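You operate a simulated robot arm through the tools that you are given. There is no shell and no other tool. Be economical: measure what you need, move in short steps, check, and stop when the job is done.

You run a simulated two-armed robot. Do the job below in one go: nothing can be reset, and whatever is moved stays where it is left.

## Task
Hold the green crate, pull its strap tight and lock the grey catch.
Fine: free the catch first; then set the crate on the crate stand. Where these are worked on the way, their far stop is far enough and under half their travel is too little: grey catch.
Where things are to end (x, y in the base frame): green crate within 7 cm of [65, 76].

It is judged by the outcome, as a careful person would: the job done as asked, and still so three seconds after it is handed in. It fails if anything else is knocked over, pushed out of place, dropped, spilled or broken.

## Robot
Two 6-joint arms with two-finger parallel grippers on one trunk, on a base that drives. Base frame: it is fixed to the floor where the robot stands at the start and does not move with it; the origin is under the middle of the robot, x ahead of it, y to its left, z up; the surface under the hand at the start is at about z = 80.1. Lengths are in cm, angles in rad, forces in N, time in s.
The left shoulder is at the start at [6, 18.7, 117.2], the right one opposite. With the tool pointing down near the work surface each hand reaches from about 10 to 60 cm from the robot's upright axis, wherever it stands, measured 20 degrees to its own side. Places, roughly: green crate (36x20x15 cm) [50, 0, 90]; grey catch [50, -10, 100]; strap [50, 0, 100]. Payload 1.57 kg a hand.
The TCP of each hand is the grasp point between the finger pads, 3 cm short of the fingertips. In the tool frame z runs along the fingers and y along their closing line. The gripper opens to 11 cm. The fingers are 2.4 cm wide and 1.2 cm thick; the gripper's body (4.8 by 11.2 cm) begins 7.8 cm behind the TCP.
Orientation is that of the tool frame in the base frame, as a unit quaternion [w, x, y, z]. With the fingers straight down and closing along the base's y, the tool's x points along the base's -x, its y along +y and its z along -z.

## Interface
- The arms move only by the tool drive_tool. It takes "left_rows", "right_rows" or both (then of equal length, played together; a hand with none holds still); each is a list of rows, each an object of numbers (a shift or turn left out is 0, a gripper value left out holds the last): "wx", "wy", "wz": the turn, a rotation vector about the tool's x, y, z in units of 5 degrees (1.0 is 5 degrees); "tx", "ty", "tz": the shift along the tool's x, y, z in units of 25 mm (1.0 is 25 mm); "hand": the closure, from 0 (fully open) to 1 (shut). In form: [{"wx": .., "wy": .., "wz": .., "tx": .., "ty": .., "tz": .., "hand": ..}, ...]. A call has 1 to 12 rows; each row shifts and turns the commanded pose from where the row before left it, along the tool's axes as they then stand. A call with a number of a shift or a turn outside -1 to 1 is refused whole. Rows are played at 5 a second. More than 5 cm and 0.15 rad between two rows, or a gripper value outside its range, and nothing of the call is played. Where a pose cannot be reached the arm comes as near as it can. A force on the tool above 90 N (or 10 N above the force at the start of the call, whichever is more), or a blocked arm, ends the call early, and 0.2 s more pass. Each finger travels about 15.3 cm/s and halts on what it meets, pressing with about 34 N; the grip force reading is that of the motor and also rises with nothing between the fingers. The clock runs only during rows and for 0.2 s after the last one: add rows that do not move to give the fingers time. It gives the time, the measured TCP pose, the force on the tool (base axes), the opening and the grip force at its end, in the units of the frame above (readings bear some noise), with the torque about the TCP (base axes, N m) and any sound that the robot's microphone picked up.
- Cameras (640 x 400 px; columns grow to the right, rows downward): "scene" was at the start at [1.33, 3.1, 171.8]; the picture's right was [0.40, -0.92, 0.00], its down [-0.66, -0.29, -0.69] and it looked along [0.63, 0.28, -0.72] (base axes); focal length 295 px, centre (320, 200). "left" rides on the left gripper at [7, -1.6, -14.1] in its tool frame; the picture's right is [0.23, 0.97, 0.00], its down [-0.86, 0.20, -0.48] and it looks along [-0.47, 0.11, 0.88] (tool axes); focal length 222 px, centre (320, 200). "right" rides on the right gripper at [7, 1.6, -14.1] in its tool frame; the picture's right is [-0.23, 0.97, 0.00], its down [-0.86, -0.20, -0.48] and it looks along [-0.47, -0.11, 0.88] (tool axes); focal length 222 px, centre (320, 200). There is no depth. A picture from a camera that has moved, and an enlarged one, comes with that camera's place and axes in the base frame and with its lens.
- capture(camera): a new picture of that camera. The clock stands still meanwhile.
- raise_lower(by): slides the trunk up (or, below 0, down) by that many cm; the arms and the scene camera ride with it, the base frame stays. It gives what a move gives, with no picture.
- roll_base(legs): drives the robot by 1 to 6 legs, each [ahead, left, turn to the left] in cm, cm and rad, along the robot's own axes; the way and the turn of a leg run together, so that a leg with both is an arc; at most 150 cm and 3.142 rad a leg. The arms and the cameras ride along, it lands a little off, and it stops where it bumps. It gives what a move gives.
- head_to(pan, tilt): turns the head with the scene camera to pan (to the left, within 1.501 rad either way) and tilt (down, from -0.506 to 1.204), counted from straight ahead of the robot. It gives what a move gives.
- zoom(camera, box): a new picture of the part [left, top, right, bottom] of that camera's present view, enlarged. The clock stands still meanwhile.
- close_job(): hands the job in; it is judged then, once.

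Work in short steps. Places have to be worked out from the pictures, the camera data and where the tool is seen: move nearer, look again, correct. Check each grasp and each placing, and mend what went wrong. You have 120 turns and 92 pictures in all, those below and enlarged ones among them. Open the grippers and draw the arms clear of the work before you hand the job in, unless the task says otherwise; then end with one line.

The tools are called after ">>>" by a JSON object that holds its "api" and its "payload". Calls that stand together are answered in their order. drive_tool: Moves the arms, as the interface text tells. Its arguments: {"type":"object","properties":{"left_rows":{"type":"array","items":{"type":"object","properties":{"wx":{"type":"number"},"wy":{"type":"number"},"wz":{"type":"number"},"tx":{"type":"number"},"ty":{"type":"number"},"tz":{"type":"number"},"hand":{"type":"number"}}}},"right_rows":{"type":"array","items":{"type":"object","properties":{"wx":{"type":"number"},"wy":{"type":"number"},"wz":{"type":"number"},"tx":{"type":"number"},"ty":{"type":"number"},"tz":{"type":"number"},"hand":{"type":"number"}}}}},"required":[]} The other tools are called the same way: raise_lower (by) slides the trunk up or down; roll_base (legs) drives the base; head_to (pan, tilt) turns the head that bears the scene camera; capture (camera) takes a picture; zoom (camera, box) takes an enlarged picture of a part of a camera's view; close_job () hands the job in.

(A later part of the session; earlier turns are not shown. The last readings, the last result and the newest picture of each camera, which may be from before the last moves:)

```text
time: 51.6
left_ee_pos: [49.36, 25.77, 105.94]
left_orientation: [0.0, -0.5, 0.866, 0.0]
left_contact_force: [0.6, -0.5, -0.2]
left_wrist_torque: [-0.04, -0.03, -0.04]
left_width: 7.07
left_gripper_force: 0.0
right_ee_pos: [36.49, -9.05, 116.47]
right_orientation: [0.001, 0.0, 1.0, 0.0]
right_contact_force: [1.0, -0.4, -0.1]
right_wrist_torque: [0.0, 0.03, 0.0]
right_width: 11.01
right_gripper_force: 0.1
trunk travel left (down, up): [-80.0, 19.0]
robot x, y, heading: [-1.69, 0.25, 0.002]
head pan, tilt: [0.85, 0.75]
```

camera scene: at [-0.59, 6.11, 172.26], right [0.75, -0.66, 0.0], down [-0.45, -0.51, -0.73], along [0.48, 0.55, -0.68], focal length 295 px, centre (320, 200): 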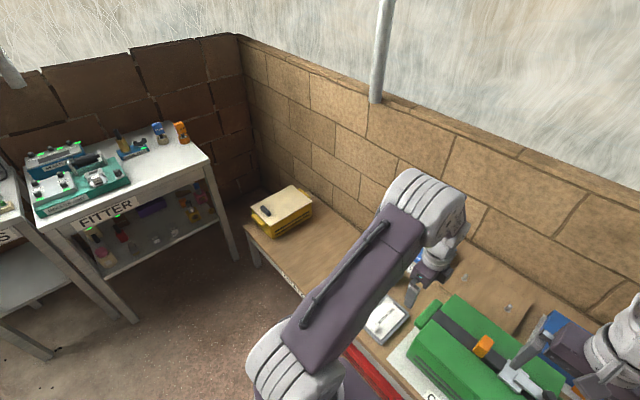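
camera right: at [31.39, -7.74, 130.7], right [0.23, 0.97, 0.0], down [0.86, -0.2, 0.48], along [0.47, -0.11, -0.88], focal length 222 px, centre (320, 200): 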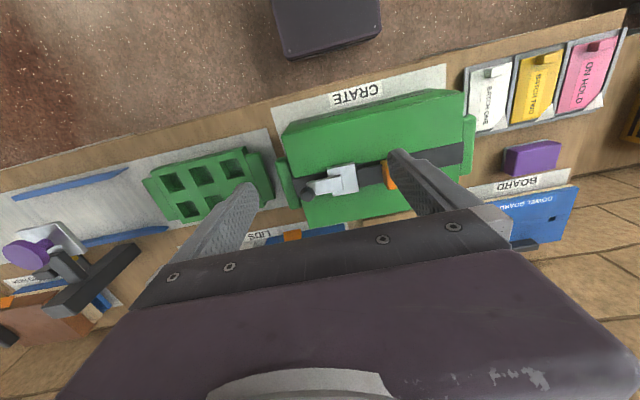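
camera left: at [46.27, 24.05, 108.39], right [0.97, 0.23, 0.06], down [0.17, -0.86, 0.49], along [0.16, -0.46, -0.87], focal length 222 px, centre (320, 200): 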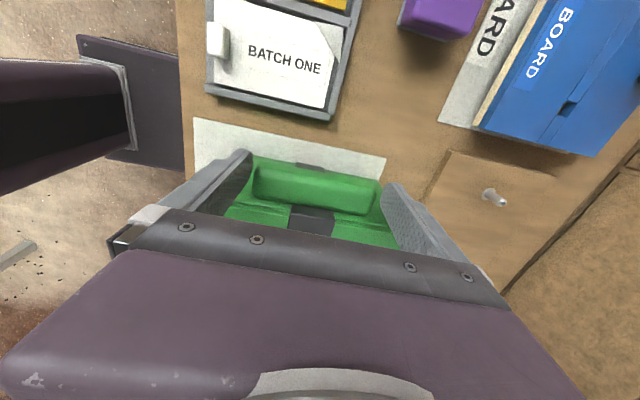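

>>> {"api": "drive_tool", "payload": {"left_rows": [{"wz": -1}, {"wz": -1}, {"wz": -1}, {"wz": -1}, {"wz": -1}, {"wz": -1}, {"tx": -1}, {"tx": -1}, {}]}}

>>> {"api": "drive_tool", "payload": {"left_rows": [{"wy": 1}, {"wy": 1}, {"wy": 1}, {"wy": 1}, {"wy": 1}, {"wy": 1}, {"wy": 1}, {"wy": 1}, {"wy": 1}, {}]}}

>>> {"api": "capture", "payload": {"camera": "left"}}

```text
time: 53.6
left_ee_pos: [49.43, 30.87, 105.95]
left_orientation: [-0.001, 0.707, -0.707, 0.0]
left_contact_force: [-0.2, -0.2, -0.4]
left_wrist_torque: [0.03, 0.0, 0.01]
left_width: 7.04
left_gripper_force: 0.0
right_ee_pos: [36.53, -9.1, 116.46]
right_orientation: [0.0, -0.001, 1.0, 0.0]
right_contact_force: [-0.6, 0.6, 0.3]
right_wrist_torque: [0.02, -0.01, 0.04]
right_width: 10.99
right_gripper_force: 0.0
trunk travel left (down, up): [-80.0, 19.0]
robot x, y, heading: [-1.95, -0.18, 0.001]
head pan, tilt: [0.85, 0.75]
```

```text
time: 55.8
left_ee_pos: [49.34, 30.81, 105.95]
left_orientation: [0.27, 0.653, -0.653, 0.272]
left_contact_force: [-0.2, -0.5, 0.1]
left_wrist_torque: [-0.04, -0.04, -0.01]
left_width: 7.06
left_gripper_force: 0.1
right_ee_pos: [36.52, -9.17, 116.55]
right_orientation: [0.0, -0.001, 1.0, 0.0]
right_contact_force: [-0.6, 0.4, 0.1]
right_wrist_torque: [0.02, -0.02, -0.02]
right_width: 11.0
right_gripper_force: 0.1
trunk travel left (down, up): [-80.0, 19.0]
robot x, y, heading: [-2.23, -0.09, 0.0]
head pan, tilt: [0.85, 0.75]
```

```text
63 pictures are left
camera left: at [50.86, 35.9, 120.8], right [-0.97, -0.16, 0.16], down [-0.2, 0.94, -0.27], along [-0.11, -0.29, -0.95], focal length 222 px, centre (320, 200)
```

left: 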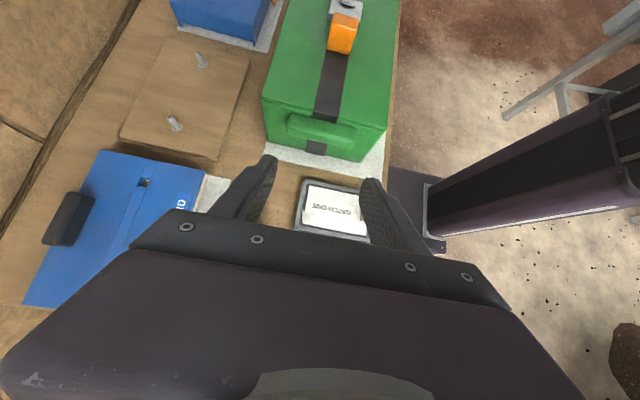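

Tilt works. Zoom on the bar from this side view to refine its heights.

>>> {"api": "zoom", "payload": {"camera": "left", "box": [250, 60, 410, 180]}}

```text
3.33 times, centred on (330, 120) of left
camera zoom: at [50.86, 35.9, 120.8], right [-0.97, -0.16, 0.16], down [-0.2, 0.94, -0.27], along [-0.11, -0.29, -0.95], focal length 740 px, centre (287, 467)
```

zoom: 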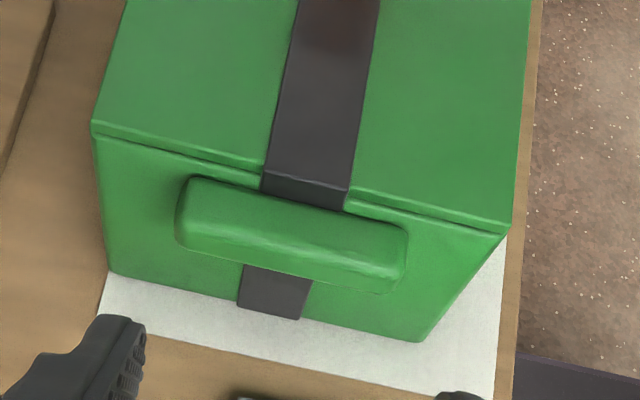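

Wall y≈14.0, crate x 39.4–58.8 (centre 49.1), top 92.9, bar roughly z 88.5–91, out to y≈17.3. I move over to y≈21.5, then down beside the bar.

>>> {"api": "drive_tool", "payload": {"left_rows": [{"tx": 0.9, "tz": 0.9}, {"tx": 0.9, "tz": 0.9}, {"tx": 0.83, "tz": 0.83}, {"tx": -0.8, "tz": 0.8}, {"tx": -0.8, "tz": 0.8}, {"tx": -0.8, "tz": 0.8}, {"tx": -0.8, "tz": 0.8}, {"tx": -0.8, "tz": 0.8}, {"tx": -0.8, "tz": 0.8}, {}]}}

>>> {"api": "capture", "payload": {"camera": "left"}}

>>> {"api": "head_to", "payload": {"pan": 0.25, "tilt": 0.95}}

>>> {"api": "capture", "payload": {"camera": "scene"}}

```text
time: 58.0
left_ee_pos: [49.4, 21.48, 88.84]
left_orientation: [-0.271, -0.653, 0.653, -0.272]
left_contact_force: [-0.7, -1.0, 0.0]
left_wrist_torque: [-0.02, 0.02, -0.02]
left_width: 7.04
left_gripper_force: 0.0
right_ee_pos: [36.52, -9.11, 116.43]
right_orientation: [0.0, -0.003, 1.0, 0.001]
right_contact_force: [-0.1, 0.5, -0.9]
right_wrist_torque: [0.02, 0.0, 0.0]
right_width: 11.01
right_gripper_force: 0.0
trunk travel left (down, up): [-80.0, 19.0]
robot x, y, heading: [-1.73, 0.27, 0.004]
head pan, tilt: [0.85, 0.75]
```

```text
61 pictures are left
camera left: at [50.9, 26.54, 103.79], right [-0.97, -0.16, 0.16], down [-0.2, 0.94, -0.27], along [-0.11, -0.29, -0.95], focal length 222 px, centre (320, 200)
```

left: 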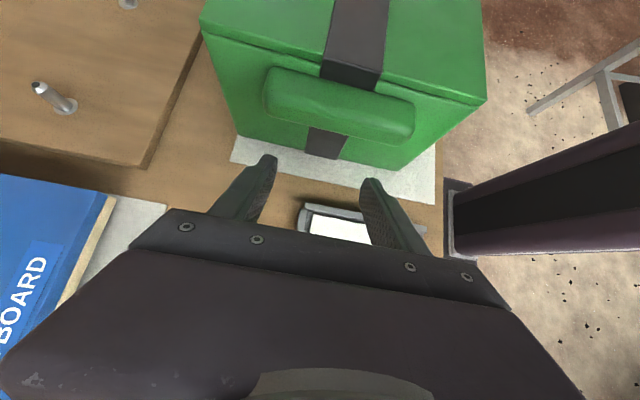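

```text
time: 59.0
left_ee_pos: [49.44, 21.49, 88.97]
left_orientation: [0.271, 0.653, -0.652, 0.272]
left_contact_force: [-1.3, 0.7, -0.3]
left_wrist_torque: [-0.03, 0.01, 0.02]
left_width: 7.05
left_gripper_force: 0.1
right_ee_pos: [36.5, -9.09, 116.64]
right_orientation: [-0.001, -0.001, 1.0, 0.0]
right_contact_force: [0.6, 0.2, 1.1]
right_wrist_torque: [0.01, 0.02, 0.0]
right_width: 11.0
right_gripper_force: 0.1
trunk travel left (down, up): [-80.0, 19.0]
robot x, y, heading: [-2.03, 0.0, 0.001]
head pan, tilt: [0.25, 0.949]
```

```text
60 pictures are left
camera scene: at [-0.92, 1.73, 170.71], right [0.25, -0.97, 0.0], down [-0.79, -0.2, -0.58], along [0.56, 0.14, -0.81], focal length 295 px, centre (320, 200)
```

scene: 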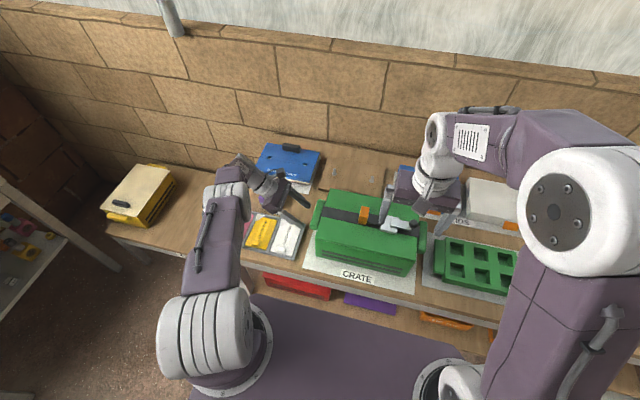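

I lower to z≈86 and slide in under the bar toward the wall.

>>> {"api": "drive_tool", "payload": {"left_rows": [{"tx": -0.41, "tz": 0.41}, {"tx": -0.41, "tz": 0.41}, {"tx": 0.26, "tz": 0.26}, {"tx": 0.26, "tz": 0.26}, {"tx": 0.26, "tz": 0.26}, {"tx": 0.26, "tz": 0.26}, {}]}}

>>> {"api": "capture", "payload": {"camera": "left"}}

```text
time: 60.6
left_ee_pos: [48.89, 17.54, 86.98]
left_orientation: [0.27, 0.654, -0.652, 0.272]
left_contact_force: [-0.5, 0.3, 0.0]
left_wrist_torque: [0.0, 0.02, -0.03]
left_width: 7.01
left_gripper_force: 0.1
left hand out of reach, approached as far as the arm can: row 2
right_ee_pos: [36.53, -9.05, 116.62]
right_orientation: [0.0, -0.001, 1.0, 0.0]
right_contact_force: [0.1, -0.1, 0.3]
right_wrist_torque: [-0.02, -0.02, 0.02]
right_width: 11.0
right_gripper_force: 0.1
trunk travel left (down, up): [-80.0, 19.0]
robot x, y, heading: [-1.69, -0.02, 0.005]
head pan, tilt: [0.25, 0.949]
```

```text
59 pictures are left
camera left: at [50.4, 22.73, 101.86], right [-0.97, -0.16, 0.16], down [-0.2, 0.94, -0.27], along [-0.11, -0.29, -0.95], focal length 222 px, centre (320, 200)
```

left: 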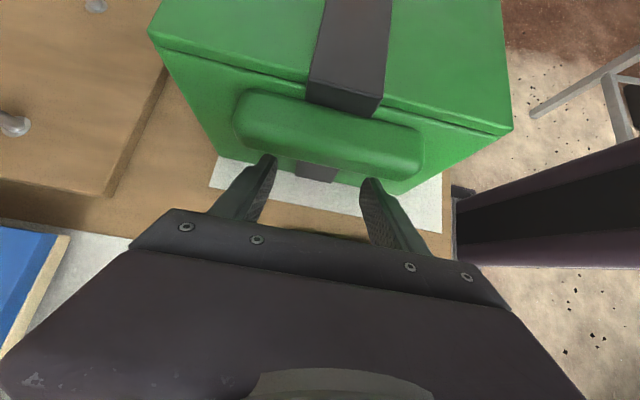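

>>> {"api": "drive_tool", "payload": {"left_rows": [{"tx": 0.12, "tz": 0.12}, {"tx": 0.12, "tz": 0.12}, {"tx": 0.12, "tz": 0.12}, {}]}}

>>> {"api": "zoom", "payload": {"camera": "left", "box": [200, 60, 460, 220]}}

```text
time: 61.6
left_ee_pos: [48.94, 16.44, 86.98]
left_orientation: [0.27, 0.653, -0.652, 0.273]
left_contact_force: [-0.6, 2.9, 1.0]
left_wrist_torque: [0.03, 0.04, 0.0]
left_width: 7.04
left_gripper_force: 0.1
right_ee_pos: [36.5, -9.1, 116.58]
right_orientation: [-0.001, -0.001, 1.0, 0.001]
right_contact_force: [-0.1, 0.7, -0.2]
right_wrist_torque: [0.03, 0.02, -0.04]
right_width: 11.0
right_gripper_force: 0.0
trunk travel left (down, up): [-80.0, 19.0]
robot x, y, heading: [-2.16, -0.29, -0.002]
head pan, tilt: [0.25, 0.949]
```

```text
2.46 times, centred on (330, 140) of left
camera zoom: at [50.39, 21.54, 101.86], right [-0.97, -0.16, 0.16], down [-0.2, 0.94, -0.27], along [-0.11, -0.29, -0.95], focal length 547 px, centre (295, 348)
```

zoom: 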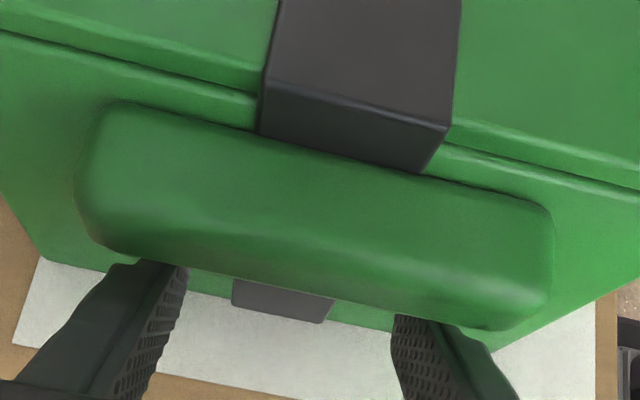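

The fingers are tucked under the bar, touching the wall. I raise slightly to feel the bar's underside.

>>> {"api": "drive_tool", "payload": {"left_rows": [{"tx": 0.08, "tz": -0.08}, {"tx": 0.08, "tz": -0.08}, {}]}}

```text
time: 62.4
left_ee_pos: [48.85, 16.41, 87.53]
left_orientation: [0.271, 0.653, -0.653, 0.271]
left_contact_force: [-0.7, 1.0, -1.9]
left_wrist_torque: [-0.01, 0.05, 0.03]
left_width: 7.07
left_gripper_force: 0.0
right_ee_pos: [36.53, -9.08, 116.45]
right_orientation: [0.0, 0.0, 1.0, 0.0]
right_contact_force: [-0.8, 0.5, -0.5]
right_wrist_torque: [0.01, -0.02, -0.01]
right_width: 10.99
right_gripper_force: 0.0
trunk travel left (down, up): [-80.0, 19.0]
robot x, y, heading: [-1.95, 0.36, -0.0]
head pan, tilt: [0.25, 0.949]
```

Left hold is set. Now I rotate the right hand 90° (closing along x) and bring it above the knob.

>>> {"api": "drive_tool", "payload": {"right_rows": [{"wz": 1}, {"wz": 1}, {"wz": 1}, {"wz": 1}, {"wz": 1}, {"wz": 1}, {"wz": 1}, {"wz": 1}, {"wz": 1}, {"wz": 1}, {"wz": 1}, {"wz": 1}]}}

>>> {"api": "drive_tool", "payload": {"right_rows": [{"wz": 1}, {"wz": 1}, {"wz": 1}, {"wz": 1}, {"wz": 1}, {"wz": 1}, {"ty": 0.8, "tx": -0.3}, {"ty": 1, "tx": -0.4}, {"ty": 1, "tx": -0.4}, {"ty": 1, "tx": -0.4}, {"ty": 1, "tx": -0.3}, {}]}}

>>> {"api": "capture", "payload": {"camera": "right"}}

```text
time: 65.0
left_ee_pos: [48.85, 16.46, 87.48]
left_orientation: [0.271, 0.653, -0.653, 0.272]
left_contact_force: [0.6, 1.8, -2.5]
left_wrist_torque: [0.0, 0.05, 0.02]
left_width: 7.02
left_gripper_force: 0.1
right_ee_pos: [36.58, -8.98, 116.43]
right_orientation: [-0.001, 0.5, 0.866, 0.0]
right_contact_force: [0.7, -0.2, 0.5]
right_wrist_torque: [-0.01, -0.02, -0.03]
right_width: 11.02
right_gripper_force: 0.0
trunk travel left (down, up): [-80.0, 19.0]
robot x, y, heading: [-1.93, 0.28, 0.001]
head pan, tilt: [0.25, 0.949]
```

```text
time: 67.6
left_ee_pos: [48.8, 16.38, 87.48]
left_orientation: [0.27, 0.653, -0.653, 0.271]
left_contact_force: [1.0, 0.5, -2.7]
left_wrist_torque: [0.0, 0.13, 0.04]
left_width: 7.07
left_gripper_force: 0.2
right_ee_pos: [48.45, -13.52, 116.43]
right_orientation: [-0.001, 0.707, 0.707, 0.001]
right_contact_force: [0.5, 0.0, 0.9]
right_wrist_torque: [-0.03, -0.01, -0.01]
right_width: 10.99
right_gripper_force: 0.0
trunk travel left (down, up): [-80.0, 19.0]
robot x, y, heading: [-1.75, 0.19, 0.001]
head pan, tilt: [0.25, 0.949]
```

```text
57 pictures are left
camera right: at [50.1, -6.77, 130.68], right [0.97, -0.23, 0.0], down [-0.2, -0.86, 0.48], along [-0.11, -0.47, -0.88], focal length 222 px, centre (320, 200)
```

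right: 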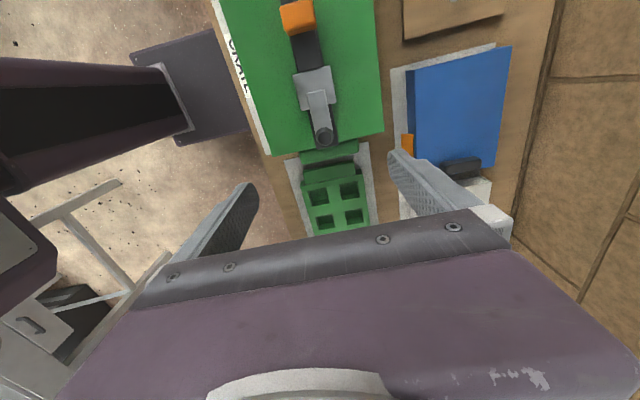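

>>> {"api": "zoom", "payload": {"camera": "right", "box": [240, 0, 400, 170]}}

>>> {"api": "zoom", "payload": {"camera": "scene", "box": [300, 180, 440, 290]}}

```text
2.35 times, centred on (320, 85) of right
camera zoom: at [50.1, -6.77, 130.68], right [0.97, -0.23, 0.0], down [-0.2, -0.86, 0.48], along [-0.11, -0.47, -0.88], focal length 523 px, centre (320, 471)
```

zoom: 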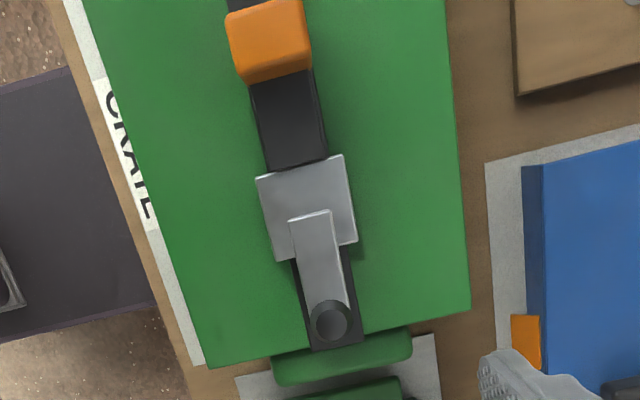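

```text
3.64 times, centred on (370, 235) of scene
camera zoom: at [-0.94, 1.77, 170.71], right [0.25, -0.97, 0.0], down [-0.79, -0.2, -0.58], along [0.56, 0.14, -0.81], focal length 1071 px, centre (138, 73)
```

zoom: 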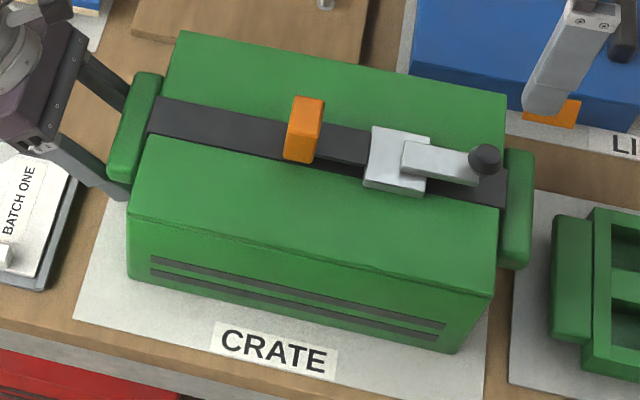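

Knob estimated at (48.9,-14.4,96.8). I descend over it with a moderately open gripper.

>>> {"api": "drive_tool", "payload": {"right_rows": [{"tx": -0.36, "ty": 0.18, "tz": 1, "hand": 0.4}, {"tz": 1}, {"tz": 1}, {"tz": 1}, {"tz": 1}, {"tz": 1}, {"tz": 0.8}, {}]}}

>>> {"api": "zoom", "payload": {"camera": "right", "box": [200, 60, 440, 230]}}

>>> {"api": "zoom", "payload": {"camera": "scene", "box": [300, 160, 440, 270]}}

```text
time: 69.4
left_ee_pos: [48.88, 16.4, 87.45]
left_orientation: [0.27, 0.653, -0.653, 0.271]
left_contact_force: [1.1, 0.5, -1.4]
left_wrist_torque: [0.01, -0.02, 0.02]
left_width: 7.02
left_gripper_force: 0.1
right_ee_pos: [48.75, -14.64, 99.59]
right_orientation: [0.0, 0.706, 0.708, 0.0]
right_contact_force: [0.0, -0.1, -0.1]
right_wrist_torque: [-0.01, 0.0, -0.01]
right_width: 6.62
right_gripper_force: 0.0
trunk travel left (down, up): [-80.0, 19.0]
robot x, y, heading: [-1.6, -0.01, 0.002]
head pan, tilt: [0.25, 0.949]
```

```text
2.35 times, centred on (320, 145) of right
camera zoom: at [50.49, -7.74, 113.73], right [0.97, -0.23, 0.0], down [-0.2, -0.86, 0.48], along [-0.11, -0.47, -0.88], focal length 523 px, centre (320, 329)
```

zoom: 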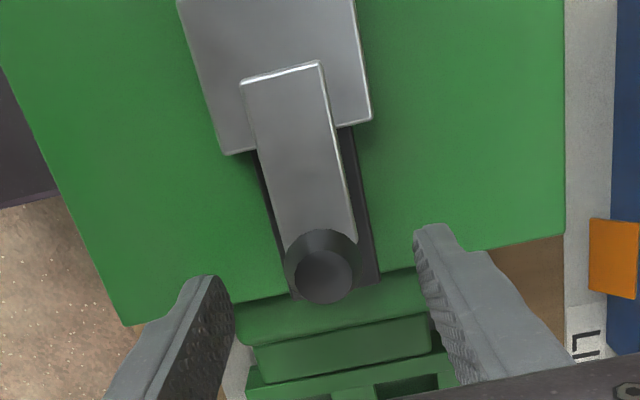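

```text
3.64 times, centred on (370, 215) of scene
camera zoom: at [-0.89, 1.74, 170.71], right [0.25, -0.97, 0.0], down [-0.79, -0.2, -0.58], along [0.56, 0.14, -0.81], focal length 1071 px, centre (138, 146)
```

zoom: 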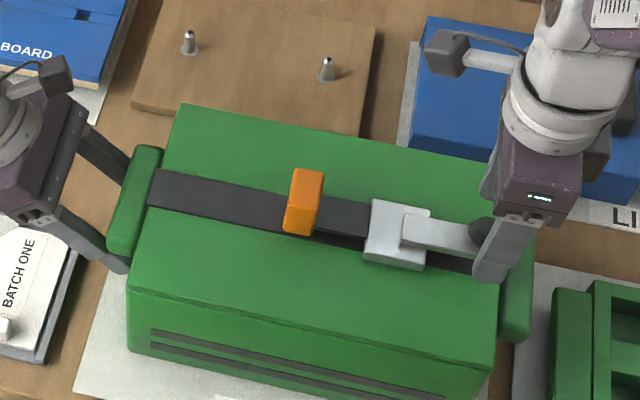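

>>> {"api": "drive_tool", "payload": {"right_rows": [{"tx": 0.2, "ty": 0.12, "tz": 0.5}, {"tz": 0.5}, {"hand": 0.7}, {"hand": 0.85}, {"hand": 1.0}, {}, {}]}}

>>> {"api": "zoom", "payload": {"camera": "right", "box": [200, 60, 440, 230]}}

```text
time: 71.0
left_ee_pos: [48.8, 16.38, 87.44]
left_orientation: [0.27, 0.654, -0.653, 0.271]
left_contact_force: [0.3, 0.5, -0.6]
left_wrist_torque: [-0.01, 0.04, 0.02]
left_width: 7.05
left_gripper_force: 0.1
right_ee_pos: [49.16, -14.01, 96.97]
right_orientation: [-0.001, 0.707, 0.708, -0.001]
right_contact_force: [-1.0, 0.1, 0.8]
right_wrist_torque: [-0.19, 0.05, 0.1]
right_width: 2.75
right_gripper_force: 34.3
trunk travel left (down, up): [-80.0, 19.0]
robot x, y, heading: [-2.13, 0.34, -0.0]
head pan, tilt: [0.25, 0.949]
```

```text
2.35 times, centred on (320, 145) of right
camera zoom: at [50.77, -7.2, 111.19], right [0.97, -0.23, 0.0], down [-0.2, -0.86, 0.48], along [-0.11, -0.47, -0.88], focal length 523 px, centre (320, 329)
```

zoom: 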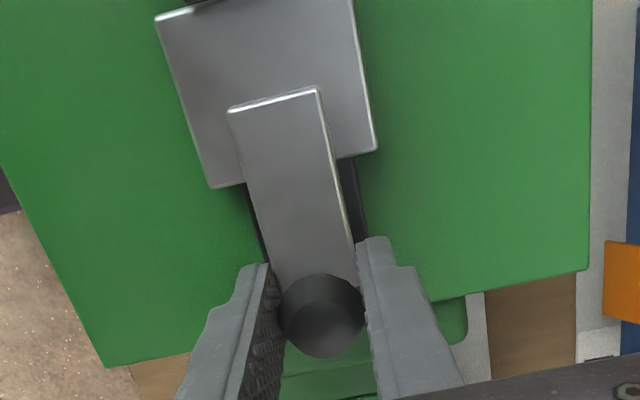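

The knob is held (width 2.75). I lift gently to test the lever's direction.

>>> {"api": "drive_tool", "payload": {"right_rows": [{"tz": -0.2}, {"tz": -0.2}, {"tz": -0.2}, {}]}}

```text
time: 72.0
left_ee_pos: [48.83, 16.5, 87.55]
left_orientation: [0.271, 0.653, -0.653, 0.272]
left_contact_force: [0.3, 0.1, 0.4]
left_wrist_torque: [0.02, -0.01, 0.0]
left_width: 7.03
left_gripper_force: 0.1
right_ee_pos: [49.32, -13.93, 98.39]
right_orientation: [0.0, 0.706, 0.708, -0.001]
right_contact_force: [0.3, 0.1, -6.9]
right_wrist_torque: [-0.87, -0.01, -0.01]
right_width: 2.73
right_gripper_force: 33.8
trunk travel left (down, up): [-80.0, 19.0]
robot x, y, heading: [-1.87, 0.04, -0.002]
head pan, tilt: [0.25, 0.949]
```

It lifts easily. I continue along an arc about the pivot (y≈-8, z≈95).

>>> {"api": "drive_tool", "payload": {"right_rows": [{"tx": 0.28, "tz": -0.22}, {"tx": 0.28, "tz": -0.22}, {"tx": 0.26, "tz": -0.2}, {"tx": 0.26, "tz": -0.2}, {}]}}

>>> {"api": "zoom", "payload": {"camera": "scene", "box": [300, 160, 440, 270]}}

```text
time: 73.2
left_ee_pos: [48.92, 16.47, 87.42]
left_orientation: [0.27, 0.654, -0.653, 0.272]
left_contact_force: [0.7, 25.0, -9.9]
left_wrist_torque: [-0.49, 0.1, 0.23]
left_width: 7.03
left_gripper_force: 0.1
right_ee_pos: [49.36, -11.31, 100.53]
right_orientation: [0.0, 0.706, 0.708, -0.001]
right_contact_force: [-0.3, -24.6, 3.1]
right_wrist_torque: [-0.6, -0.01, -0.01]
right_width: 2.77
right_gripper_force: 34.6
trunk travel left (down, up): [-80.0, 19.0]
robot x, y, heading: [-2.08, -0.37, -0.002]
head pan, tilt: [0.25, 0.949]
```

```text
3.64 times, centred on (370, 215) of scene
camera zoom: at [-0.77, 1.7, 170.71], right [0.25, -0.97, 0.0], down [-0.79, -0.2, -0.58], along [0.56, 0.14, -0.81], focal length 1071 px, centre (138, 146)
```

zoom: 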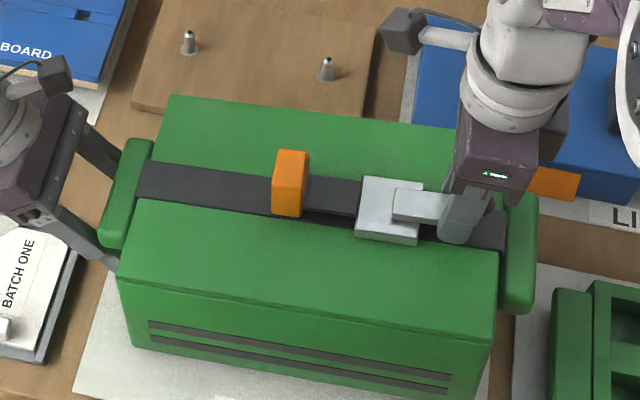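

The crate was pushed about 0.5 cm toward the left hand, so my arc has too much y. Look at the lever.

>>> {"api": "zoom", "payload": {"camera": "right", "box": [200, 60, 440, 230]}}

```text
2.35 times, centred on (320, 145) of right
camera zoom: at [50.9, -4.58, 114.74], right [0.97, -0.23, 0.0], down [-0.2, -0.85, 0.48], along [-0.11, -0.47, -0.88], focal length 523 px, centre (320, 329)
```

zoom: 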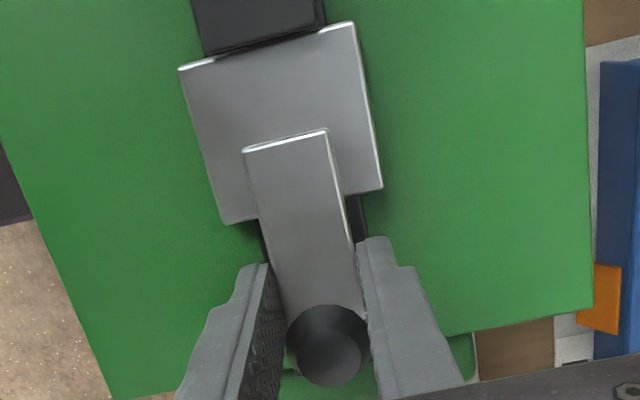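

The push is mostly toward the pivot, so I should be higher. I ease back in y and raise.

>>> {"api": "drive_tool", "payload": {"right_rows": [{"tx": -0.2, "tz": -0.15}, {"tz": -0.2}, {"tz": -0.15}, {}]}}

```text
time: 74.2
left_ee_pos: [48.96, 16.48, 87.5]
left_orientation: [0.271, 0.653, -0.653, 0.271]
left_contact_force: [-0.8, -0.2, -1.0]
left_wrist_torque: [-0.01, -0.01, -0.01]
left_width: 7.04
left_gripper_force: 0.0
right_ee_pos: [49.34, -11.71, 101.78]
right_orientation: [0.0, 0.707, 0.707, 0.0]
right_contact_force: [-0.9, -0.3, -8.1]
right_wrist_torque: [-0.74, -0.03, 0.02]
right_width: 2.74
right_gripper_force: 33.9
trunk travel left (down, up): [-80.0, 19.0]
robot x, y, heading: [-1.87, -0.16, -0.002]
head pan, tilt: [0.25, 0.949]
```

>>> {"api": "drive_tool", "payload": {"right_rows": [{"tx": 0.28, "tz": -0.3}, {"tx": 0.28, "tz": -0.3}, {}]}}

>>> {"api": "zoom", "payload": {"camera": "scene", "box": [300, 160, 440, 270]}}

```text
time: 75.0
left_ee_pos: [49.03, 16.45, 87.43]
left_orientation: [0.269, 0.655, -0.652, 0.271]
left_contact_force: [1.1, 10.0, -6.4]
left_wrist_torque: [0.32, 0.07, 0.16]
left_width: 7.03
left_gripper_force: 0.1
right_ee_pos: [49.38, -10.49, 103.37]
right_orientation: [0.0, 0.706, 0.708, -0.002]
right_contact_force: [-0.6, -10.3, -3.5]
right_wrist_torque: [-1.18, 0.06, 0.08]
right_width: 2.72
right_gripper_force: 34.1
trunk travel left (down, up): [-80.0, 19.0]
robot x, y, heading: [-1.82, 0.18, -0.002]
head pan, tilt: [0.25, 0.949]
```

```text
3.64 times, centred on (370, 215) of scene
camera zoom: at [-0.76, 1.68, 170.71], right [0.25, -0.97, 0.0], down [-0.79, -0.2, -0.58], along [0.56, 0.14, -0.81], focal length 1071 px, centre (138, 146)
```

zoom: 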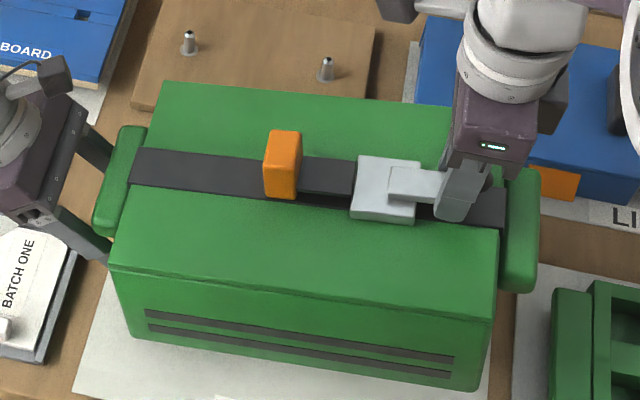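

The crate itself is tilting up (right end lifted) — the lever hasn't turned. I set it back down along the same path.

>>> {"api": "drive_tool", "payload": {"right_rows": [{"tx": -0.28, "tz": 0.3}, {"tx": -0.28, "tz": 0.3}, {"tx": -0.1, "tz": 0.3}, {"tx": -0.15, "tz": 0.3}, {"tx": -0.15, "tz": 0.35}, {"tx": -0.15, "tz": 0.35}, {"tx": -0.1, "tz": 0.3}, {"tx": -0.1, "tz": 0.35}, {}]}}

>>> {"api": "zoom", "payload": {"camera": "scene", "box": [300, 160, 440, 270]}}

```text
time: 77.0
left_ee_pos: [49.04, 16.55, 87.53]
left_orientation: [0.271, 0.653, -0.653, 0.271]
left_contact_force: [-0.2, 1.5, 0.0]
left_wrist_torque: [-0.02, 0.0, 0.03]
left_width: 7.01
left_gripper_force: 0.1
right_ee_pos: [49.15, -13.49, 97.05]
right_orientation: [0.001, 0.708, 0.706, 0.0]
right_contact_force: [3.3, 3.5, 14.2]
right_wrist_torque: [0.73, 0.09, 0.09]
right_width: 2.78
right_gripper_force: 34.3
trunk travel left (down, up): [-80.0, 19.0]
robot x, y, heading: [-1.86, 0.11, 0.001]
head pan, tilt: [0.25, 0.949]
```

```text
3.64 times, centred on (370, 215) of scene
camera zoom: at [-0.92, 1.82, 170.72], right [0.25, -0.97, 0.0], down [-0.79, -0.2, -0.58], along [0.56, 0.14, -0.81], focal length 1071 px, centre (138, 146)
```

zoom: 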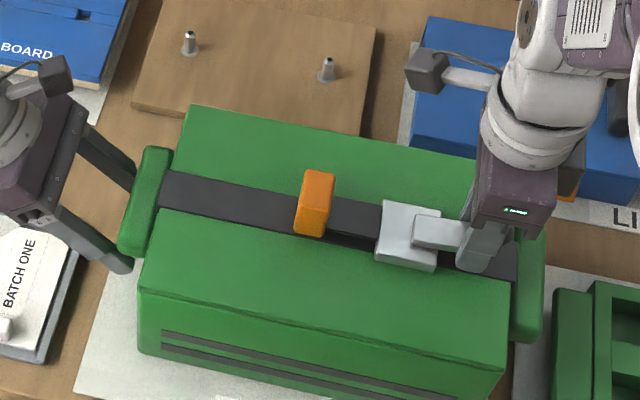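

The lever didn't move because the light crate lifts first; it must be truly held. I'll free the left hand, and grip the grey catch's base plate with it (closing along x), pressing down, while the right works the knob.

>>> {"api": "drive_tool", "payload": {"left_rows": [{"tx": -0.5, "tz": -0.5}, {"tx": -0.5, "tz": -0.5}, {"tx": 0.8, "tz": -0.8}, {"tx": 0.8, "tz": -0.8}, {"tx": 0.8, "tz": -0.8}, {"tx": 0.8, "tz": -0.8, "hand": 0.2}, {"tx": 0.8, "tz": -0.8}, {"tx": 0.7, "tz": -0.7}, {"tx": 0.8, "tz": 0.8}, {"tx": 0.8, "tz": 0.8}, {"tx": 0.8, "tz": 0.8}, {}]}}

>>> {"api": "drive_tool", "payload": {"right_rows": [{"tz": -0.2}, {}]}}

>>> {"api": "capture", "payload": {"camera": "left"}}

```text
time: 79.6
left_ee_pos: [48.81, 11.63, 104.1]
left_orientation: [0.271, 0.653, -0.653, 0.272]
left_contact_force: [0.4, -0.5, 0.9]
left_wrist_torque: [-0.02, 0.01, 0.0]
left_width: 8.81
left_gripper_force: 0.1
right_ee_pos: [49.19, -13.64, 97.01]
right_orientation: [0.001, 0.706, 0.708, 0.0]
right_contact_force: [2.8, 1.8, 8.5]
right_wrist_torque: [0.5, -0.08, -0.04]
right_width: 2.73
right_gripper_force: 34.3
trunk travel left (down, up): [-80.0, 19.0]
robot x, y, heading: [-1.61, 0.29, 0.005]
head pan, tilt: [0.25, 0.949]
```

```text
time: 80.2
left_ee_pos: [49.02, 11.55, 104.09]
left_orientation: [0.27, 0.654, -0.652, 0.272]
left_contact_force: [-0.4, 0.2, -0.8]
left_wrist_torque: [-0.01, 0.05, -0.01]
left_width: 8.81
left_gripper_force: 0.0
right_ee_pos: [49.26, -13.61, 97.41]
right_orientation: [-0.001, 0.707, 0.707, -0.001]
right_contact_force: [-0.1, 0.5, -5.7]
right_wrist_torque: [-0.24, 0.25, 0.08]
right_width: 2.75
right_gripper_force: 34.1
trunk travel left (down, up): [-80.0, 19.0]
robot x, y, heading: [-1.93, -0.25, 0.0]
head pan, tilt: [0.25, 0.949]
```

```text
47 pictures are left
camera left: at [50.42, 16.59, 118.98], right [-0.97, -0.16, 0.16], down [-0.2, 0.94, -0.27], along [-0.11, -0.29, -0.95], focal length 222 px, centre (320, 200)
```

left: 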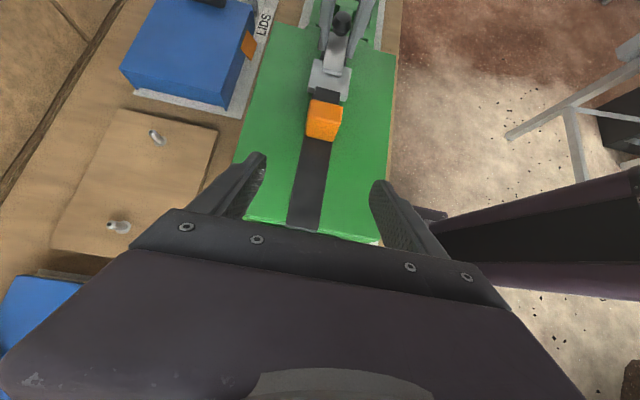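

Plate centre ≈(49.3,-8.4), tab ≈ y -1.8. I bring the left fingers down around the plate.

>>> {"api": "drive_tool", "payload": {"left_rows": [{"tx": 0.62, "tz": 1, "ty": -0.1}, {"tx": 0.62, "tz": 1}, {"tx": 0.61, "tz": 1}, {"tx": 0.61, "tz": 1}, {"tz": 1}, {"tz": 1}, {"tz": 0.6}, {}]}}

>>> {"api": "zoom", "payload": {"camera": "left", "box": [200, 20, 440, 230]}}

```text
time: 82.0
left_ee_pos: [49.09, -4.58, 96.74]
left_orientation: [0.27, 0.653, -0.653, 0.271]
left_contact_force: [0.0, -0.6, -0.8]
left_wrist_torque: [-0.04, 0.0, 0.03]
left_width: 8.81
left_gripper_force: 0.1
right_ee_pos: [49.33, -13.7, 97.58]
right_orientation: [0.0, 0.707, 0.708, 0.0]
right_contact_force: [0.9, -0.2, -5.2]
right_wrist_torque: [-0.21, 0.06, 0.02]
right_width: 2.75
right_gripper_force: 33.9
trunk travel left (down, up): [-80.0, 19.0]
robot x, y, heading: [-2.01, 0.11, 0.004]
head pan, tilt: [0.25, 0.949]
```

```text
1.90 times, centred on (320, 125) of left
camera zoom: at [50.72, 0.48, 111.63], right [-0.97, -0.16, 0.16], down [-0.2, 0.94, -0.27], along [-0.11, -0.29, -0.95], focal length 423 px, centre (320, 343)
```

zoom: 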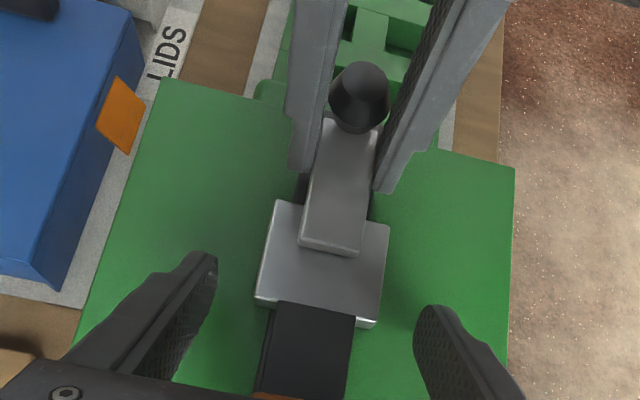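

The fingertips straddle the plate well. I go in slightly further, down to the lid, and close on the plate.

>>> {"api": "drive_tool", "payload": {"left_rows": [{"tx": 0.05, "tz": 0.25}, {"tx": 0.05, "tz": 0.25}, {"hand": 0.4}, {"hand": 0.6}, {"hand": 1.0}, {}, {}]}}

>>> {"api": "zoom", "payload": {"camera": "left", "box": [200, 20, 440, 230]}}

```text
time: 83.6
left_ee_pos: [49.27, -5.74, 96.08]
left_orientation: [0.27, 0.653, -0.653, 0.273]
left_contact_force: [3.1, -5.8, 6.2]
left_wrist_torque: [-0.01, -0.06, 0.18]
left_width: 5.54
left_gripper_force: 34.3
right_ee_pos: [49.17, -13.73, 97.55]
right_orientation: [0.0, 0.707, 0.708, 0.0]
right_contact_force: [-2.5, 2.6, -9.3]
right_wrist_torque: [-0.33, 0.04, -0.05]
right_width: 2.74
right_gripper_force: 33.5
trunk travel left (down, up): [-80.0, 19.0]
robot x, y, heading: [-1.72, -0.26, 0.003]
head pan, tilt: [0.25, 0.949]
```

```text
1.90 times, centred on (320, 125) of left
camera zoom: at [50.74, -0.56, 110.99], right [-0.97, -0.16, 0.16], down [-0.2, 0.94, -0.27], along [-0.11, -0.29, -0.95], focal length 423 px, centre (320, 343)
```

zoom: 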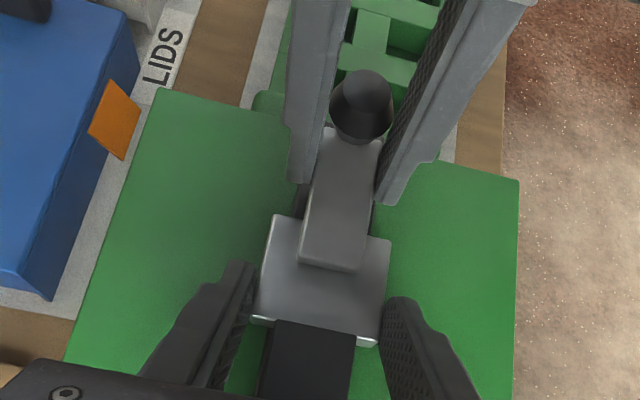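

The plate is gripped (5.54). I press down a bit with the left and lift the knob to test again.

>>> {"api": "drive_tool", "payload": {"left_rows": [{"tx": -0.2, "tz": 0.2}, {}, {}, {}, {}], "right_rows": [{}, {"tz": -0.2}, {"tz": -0.2}, {"tz": -0.2}, {}]}}

>>> {"api": "zoom", "payload": {"camera": "left", "box": [200, 20, 440, 230]}}

```text
time: 84.8
left_ee_pos: [49.27, -5.73, 95.84]
left_orientation: [-0.271, -0.652, 0.653, -0.275]
left_contact_force: [0.2, -4.1, 56.5]
left_wrist_torque: [-0.2, 1.02, -0.27]
left_width: 5.56
left_gripper_force: 34.5
right_ee_pos: [49.13, -13.44, 99.14]
right_orientation: [0.002, 0.706, 0.708, 0.001]
right_contact_force: [13.3, 4.3, -16.4]
right_wrist_torque: [-0.5, -0.27, -0.26]
right_width: 2.71
right_gripper_force: 33.8
trunk travel left (down, up): [-80.0, 19.0]
robot x, y, heading: [-2.0, -0.31, 0.003]
head pan, tilt: [0.25, 0.949]
```

```text
1.90 times, centred on (320, 125) of left
camera zoom: at [50.62, -0.51, 110.76], right [-0.97, -0.16, 0.16], down [-0.2, 0.94, -0.28], along [-0.1, -0.3, -0.95], focal length 423 px, centre (320, 343)
```

zoom: 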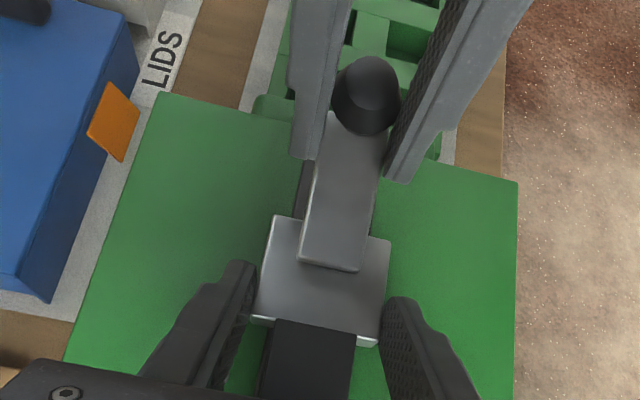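

Now the lever itself is rotating up about a pivot near (y≈-8.9,z≈95.3). I continue the arc, leaning the right hand outward to keep the two wrist cameras apart.

>>> {"api": "drive_tool", "payload": {"left_rows": [{}, {}, {}, {}], "right_rows": [{"tx": 0.24, "tz": -0.13, "wy": 1}, {"tx": 0.25, "tz": -0.1, "wy": 1}, {"tx": 0.26, "tz": -0.08, "wy": 1}, {}]}}

>>> {"api": "zoom", "payload": {"camera": "left", "box": [200, 20, 440, 230]}}

```text
time: 85.8
left_ee_pos: [48.88, -5.7, 95.94]
left_orientation: [-0.27, -0.652, 0.653, -0.274]
left_contact_force: [2.8, 12.4, 53.6]
left_wrist_torque: [-0.36, 2.02, -0.91]
left_width: 5.58
left_gripper_force: 33.9
right_ee_pos: [48.97, -11.92, 100.2]
right_orientation: [-0.091, 0.7, 0.702, 0.094]
right_contact_force: [7.5, -18.0, 3.9]
right_wrist_torque: [-0.91, 0.09, 0.03]
right_width: 2.3
right_gripper_force: 33.7
trunk travel left (down, up): [-80.0, 19.0]
robot x, y, heading: [-1.85, -0.35, -0.001]
head pan, tilt: [0.25, 0.949]
```

```text
1.90 times, centred on (320, 125) of left
camera zoom: at [50.37, -0.55, 110.78], right [-0.97, -0.16, 0.15], down [-0.2, 0.94, -0.27], along [-0.1, -0.3, -0.95], focal length 423 px, centre (320, 343)
```

zoom: 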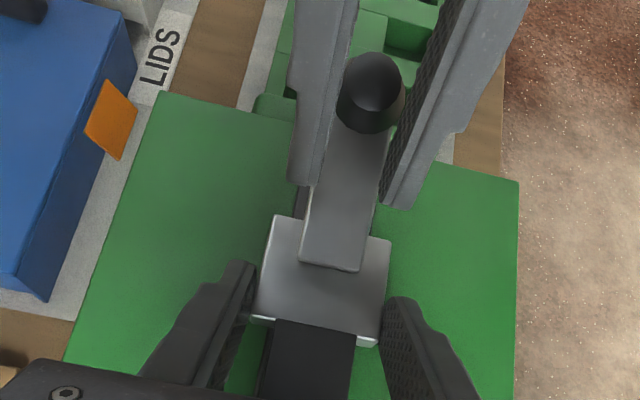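

The knob lagged my y motion; the lever needs more lift than y. I raise straight up another 1.2 cm and watch.

>>> {"api": "drive_tool", "payload": {"left_rows": [{}, {}, {}, {}], "right_rows": [{"tx": -0.05, "tz": -0.16}, {"tx": 0.04, "tz": -0.16}, {"tx": 0.04, "tz": -0.16}, {}]}}

>>> {"api": "zoom", "payload": {"camera": "left", "box": [200, 20, 440, 230]}}

```text
time: 86.8
left_ee_pos: [49.02, -5.59, 95.86]
left_orientation: [-0.273, -0.651, 0.653, -0.275]
left_contact_force: [-3.4, -11.1, 50.1]
left_wrist_torque: [-0.58, 1.22, -0.01]
left_width: 5.58
left_gripper_force: 33.6
right_ee_pos: [48.82, -11.87, 101.2]
right_orientation: [-0.093, 0.7, 0.702, 0.093]
right_contact_force: [6.8, 16.7, -17.5]
right_wrist_torque: [0.57, -0.09, 0.09]
right_width: 2.3
right_gripper_force: 34.2
trunk travel left (down, up): [-80.0, 19.0]
robot x, y, heading: [-2.15, -0.09, 0.0]
head pan, tilt: [0.25, 0.949]
```

```text
1.90 times, centred on (320, 125) of left
camera zoom: at [50.44, -0.45, 110.73], right [-0.97, -0.16, 0.16], down [-0.2, 0.94, -0.28], along [-0.11, -0.3, -0.95], focal length 423 px, centre (320, 343)
```

zoom: 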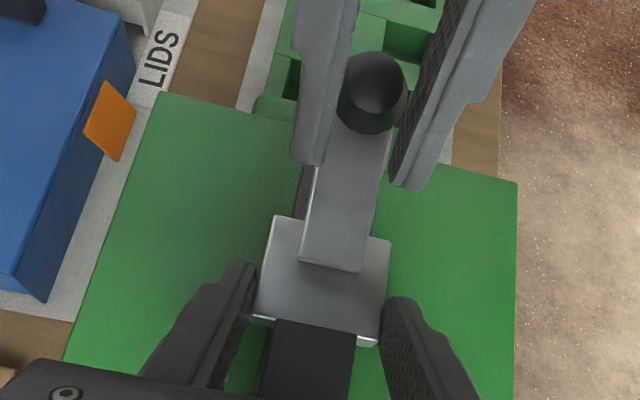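

Force now points straight back along the lever (≈46° up), so tangential motion is next.

>>> {"api": "drive_tool", "payload": {"left_rows": [{}, {}, {}, {}, {}], "right_rows": [{"tx": 0.25}, {"tx": 0.25}, {"tx": 0.22, "tz": -0.05}, {"tx": 0.22, "tz": -0.05}, {}]}}

>>> {"api": "zoom", "payload": {"camera": "left", "box": [200, 20, 440, 230]}}

```text
time: 88.0
left_ee_pos: [48.89, -5.67, 95.94]
left_orientation: [-0.27, -0.652, 0.653, -0.275]
left_contact_force: [4.6, -0.9, 47.2]
left_wrist_torque: [-0.59, 1.4, -0.43]
left_width: 5.58
left_gripper_force: 34.4
right_ee_pos: [48.81, -9.71, 102.04]
right_orientation: [-0.092, 0.7, 0.701, 0.094]
right_contact_force: [0.2, 0.3, -0.3]
right_wrist_torque: [-0.03, 0.05, 0.01]
right_width: 0.01
right_gripper_force: 21.5
trunk travel left (down, up): [-80.0, 19.0]
robot x, y, heading: [-1.33, -0.16, 0.004]
head pan, tilt: [0.25, 0.949]
```

```text
1.90 times, centred on (320, 125) of left
camera zoom: at [50.36, -0.52, 110.77], right [-0.97, -0.16, 0.15], down [-0.2, 0.94, -0.27], along [-0.1, -0.3, -0.95], focal length 423 px, centre (320, 343)
```

zoom: 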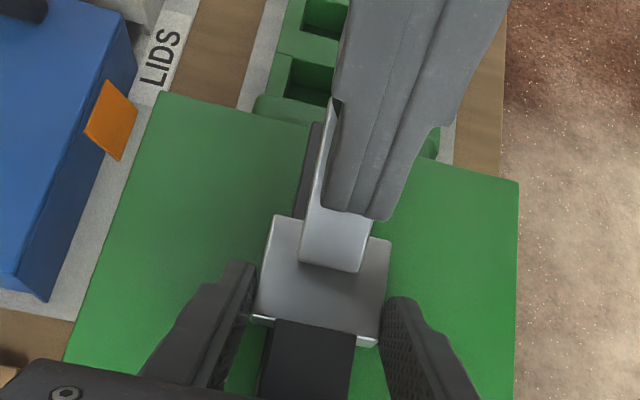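

It slipped off the tapered knob; I pull up and outward to see where the lever stayed.

>>> {"api": "drive_tool", "payload": {"left_rows": [{}, {}, {}, {}, {}, {}, {}], "right_rows": [{"tz": -0.8}, {"tz": -0.8}, {"tz": -0.8, "tx": -0.6}, {"tx": -0.8}, {"tx": -1}, {"tx": -1}, {}]}}

>>> {"api": "zoom", "payload": {"camera": "left", "box": [200, 20, 440, 230]}}

>>> {"api": "zoom", "payload": {"camera": "scene", "box": [330, 170, 450, 270]}}

```text
time: 89.6
left_ee_pos: [48.93, -5.71, 95.81]
left_orientation: [-0.271, -0.652, 0.653, -0.276]
left_contact_force: [3.5, -2.6, 47.4]
left_wrist_torque: [-0.58, 1.37, -0.28]
left_width: 5.56
left_gripper_force: 33.7
right_ee_pos: [48.8, -19.7, 105.67]
right_orientation: [-0.091, 0.701, 0.701, 0.094]
right_contact_force: [-0.8, 0.5, -0.9]
right_wrist_torque: [-0.01, 0.0, 0.03]
right_width: 0.0
right_gripper_force: 21.1
trunk travel left (down, up): [-80.0, 19.0]
robot x, y, heading: [-1.81, -0.32, 0.002]
head pan, tilt: [0.25, 0.949]
```

```text
1.90 times, centred on (320, 125) of left
camera zoom: at [50.36, -0.52, 110.77], right [-0.97, -0.16, 0.15], down [-0.2, 0.94, -0.27], along [-0.1, -0.3, -0.95], focal length 423 px, centre (320, 343)
```

zoom: 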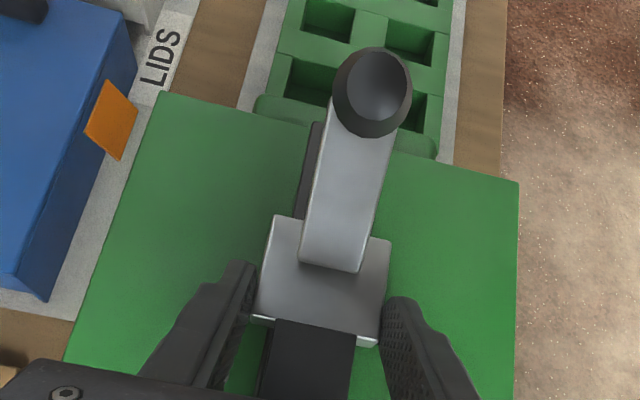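

```text
4.00 times, centred on (390, 220) of scene
camera zoom: at [-1.55, 1.75, 170.73], right [0.25, -0.97, 0.0], down [-0.79, -0.2, -0.59], along [0.57, 0.14, -0.81], focal length 1178 px, centre (40, 120)
```

zoom: 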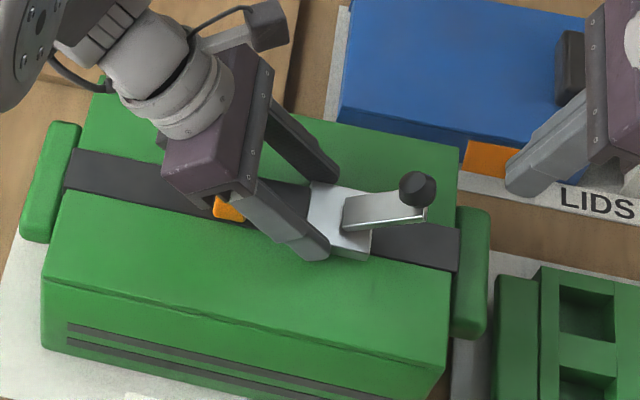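

The lever stays raised ~40°. I'll push the knob over from outside with the closed right fingers, moving inward and up.

>>> {"api": "drive_tool", "payload": {"left_rows": [{}, {}, {}, {}, {}, {}, {}, {}, {}], "right_rows": [{"tx": 0.08, "tz": 0.9}, {"tx": 0.08, "tz": 0.96}, {"tz": 0.96}, {"tx": 0.39, "tz": -0.03}, {"tx": 0.39, "tz": -0.03}, {"tx": 0.39, "tz": -0.03}, {"tx": 0.39, "tz": -0.03}, {"tx": 0.39, "tz": -0.03}, {}]}}

>>> {"api": "zoom", "payload": {"camera": "left", "box": [200, 20, 440, 230]}}

```text
time: 91.6
left_ee_pos: [48.89, -5.74, 96.01]
left_orientation: [-0.27, -0.652, 0.653, -0.275]
left_contact_force: [0.7, 11.9, 53.7]
left_wrist_torque: [-1.25, 1.34, 0.06]
left_width: 5.57
left_gripper_force: 33.9
right_ee_pos: [48.85, -12.87, 100.59]
right_orientation: [-0.09, 0.701, 0.702, 0.093]
right_contact_force: [1.2, -17.4, -9.1]
right_wrist_torque: [-0.17, -0.17, -0.06]
right_width: 0.0
right_gripper_force: 21.1
trunk travel left (down, up): [-80.0, 19.0]
robot x, y, heading: [-1.51, 0.08, 0.003]
head pan, tilt: [0.25, 0.949]
```

```text
1.90 times, centred on (320, 125) of left
camera zoom: at [50.35, -0.53, 110.78], right [-0.97, -0.16, 0.15], down [-0.2, 0.94, -0.27], along [-0.1, -0.3, -0.95], focal length 423 px, centre (320, 343)
```

zoom: 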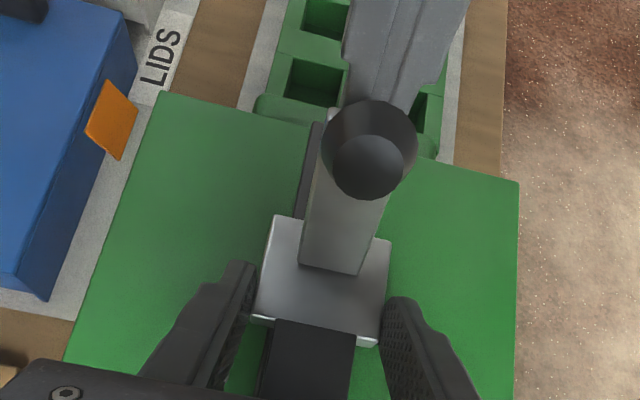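

Working well. Continue the push.

>>> {"api": "drive_tool", "payload": {"left_rows": [{}, {}, {}, {}, {}, {}], "right_rows": [{"tx": 0.33, "tz": 0.0}, {"tx": 0.33, "tz": 0.0}, {"tx": 0.33, "tz": 0.02}, {"tx": 0.33, "tz": 0.03}, {"tx": 0.33, "tz": 0.05}, {}]}}

>>> {"api": "zoom", "payload": {"camera": "left", "box": [200, 20, 440, 230]}}

```text
time: 92.1
left_ee_pos: [49.3, -5.43, 95.93]
left_orientation: [0.27, 0.653, -0.652, 0.275]
left_contact_force: [-8.2, 13.3, 27.8]
left_wrist_torque: [0.53, 1.1, 0.38]
left_width: 5.61
left_gripper_force: 34.1
right_ee_pos: [49.06, -12.68, 100.56]
right_orientation: [-0.085, 0.702, 0.702, 0.09]
right_contact_force: [1.7, -23.3, 1.7]
right_wrist_torque: [0.0, -0.02, 0.0]
right_width: 0.0
right_gripper_force: 21.3
trunk travel left (down, up): [-80.0, 19.0]
robot x, y, heading: [-1.9, -0.12, -0.003]
head pan, tilt: [0.25, 0.949]
stopped in row 2 (left hand): the force on the tool passed its limit at 97 N (the readings are from after the stop); the commanded pose is now the measured one
```

```text
1.90 times, centred on (320, 125) of left
camera zoom: at [50.66, -0.34, 110.79], right [-0.97, -0.16, 0.16], down [-0.2, 0.94, -0.27], along [-0.1, -0.3, -0.95], focal length 423 px, centre (320, 343)
```

zoom: 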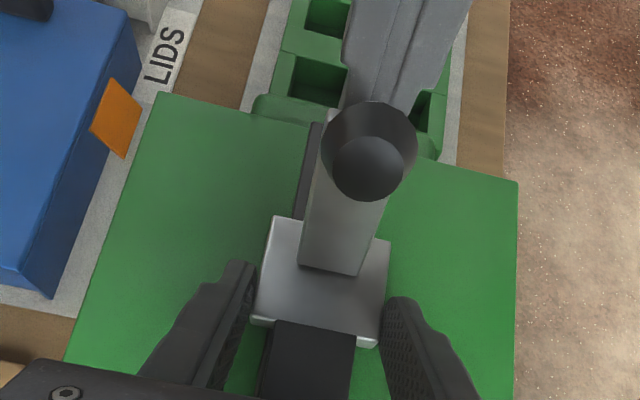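

The left hand's force limit stopped it (now relaxed to 28 N). I push again in smaller steps.

>>> {"api": "drive_tool", "payload": {"left_rows": [{}, {}, {}, {}], "right_rows": [{"tx": 0.15, "tz": -0.03}, {"tx": 0.15, "tz": -0.03}, {"tx": 0.15, "tz": -0.03}, {}]}}

```text
time: 92.9
left_ee_pos: [49.47, -5.22, 95.92]
left_orientation: [0.27, 0.654, -0.651, 0.274]
left_contact_force: [-6.9, 13.7, 15.2]
left_wrist_torque: [0.81, 0.82, 0.43]
left_width: 5.62
left_gripper_force: 33.9
right_ee_pos: [49.29, -12.43, 100.67]
right_orientation: [-0.08, 0.702, 0.702, 0.086]
right_contact_force: [2.5, -18.1, -3.5]
right_wrist_torque: [-0.12, -0.04, 0.03]
right_width: 0.0
right_gripper_force: 21.1
trunk travel left (down, up): [-80.0, 19.0]
robot x, y, heading: [-1.76, 0.07, -0.003]
head pan, tilt: [0.25, 0.949]
stopped in row 3 (left hand): the force on the tool passed its limit at 93 N (the readings are from after the stop); the commanded pose is now the measured one
```

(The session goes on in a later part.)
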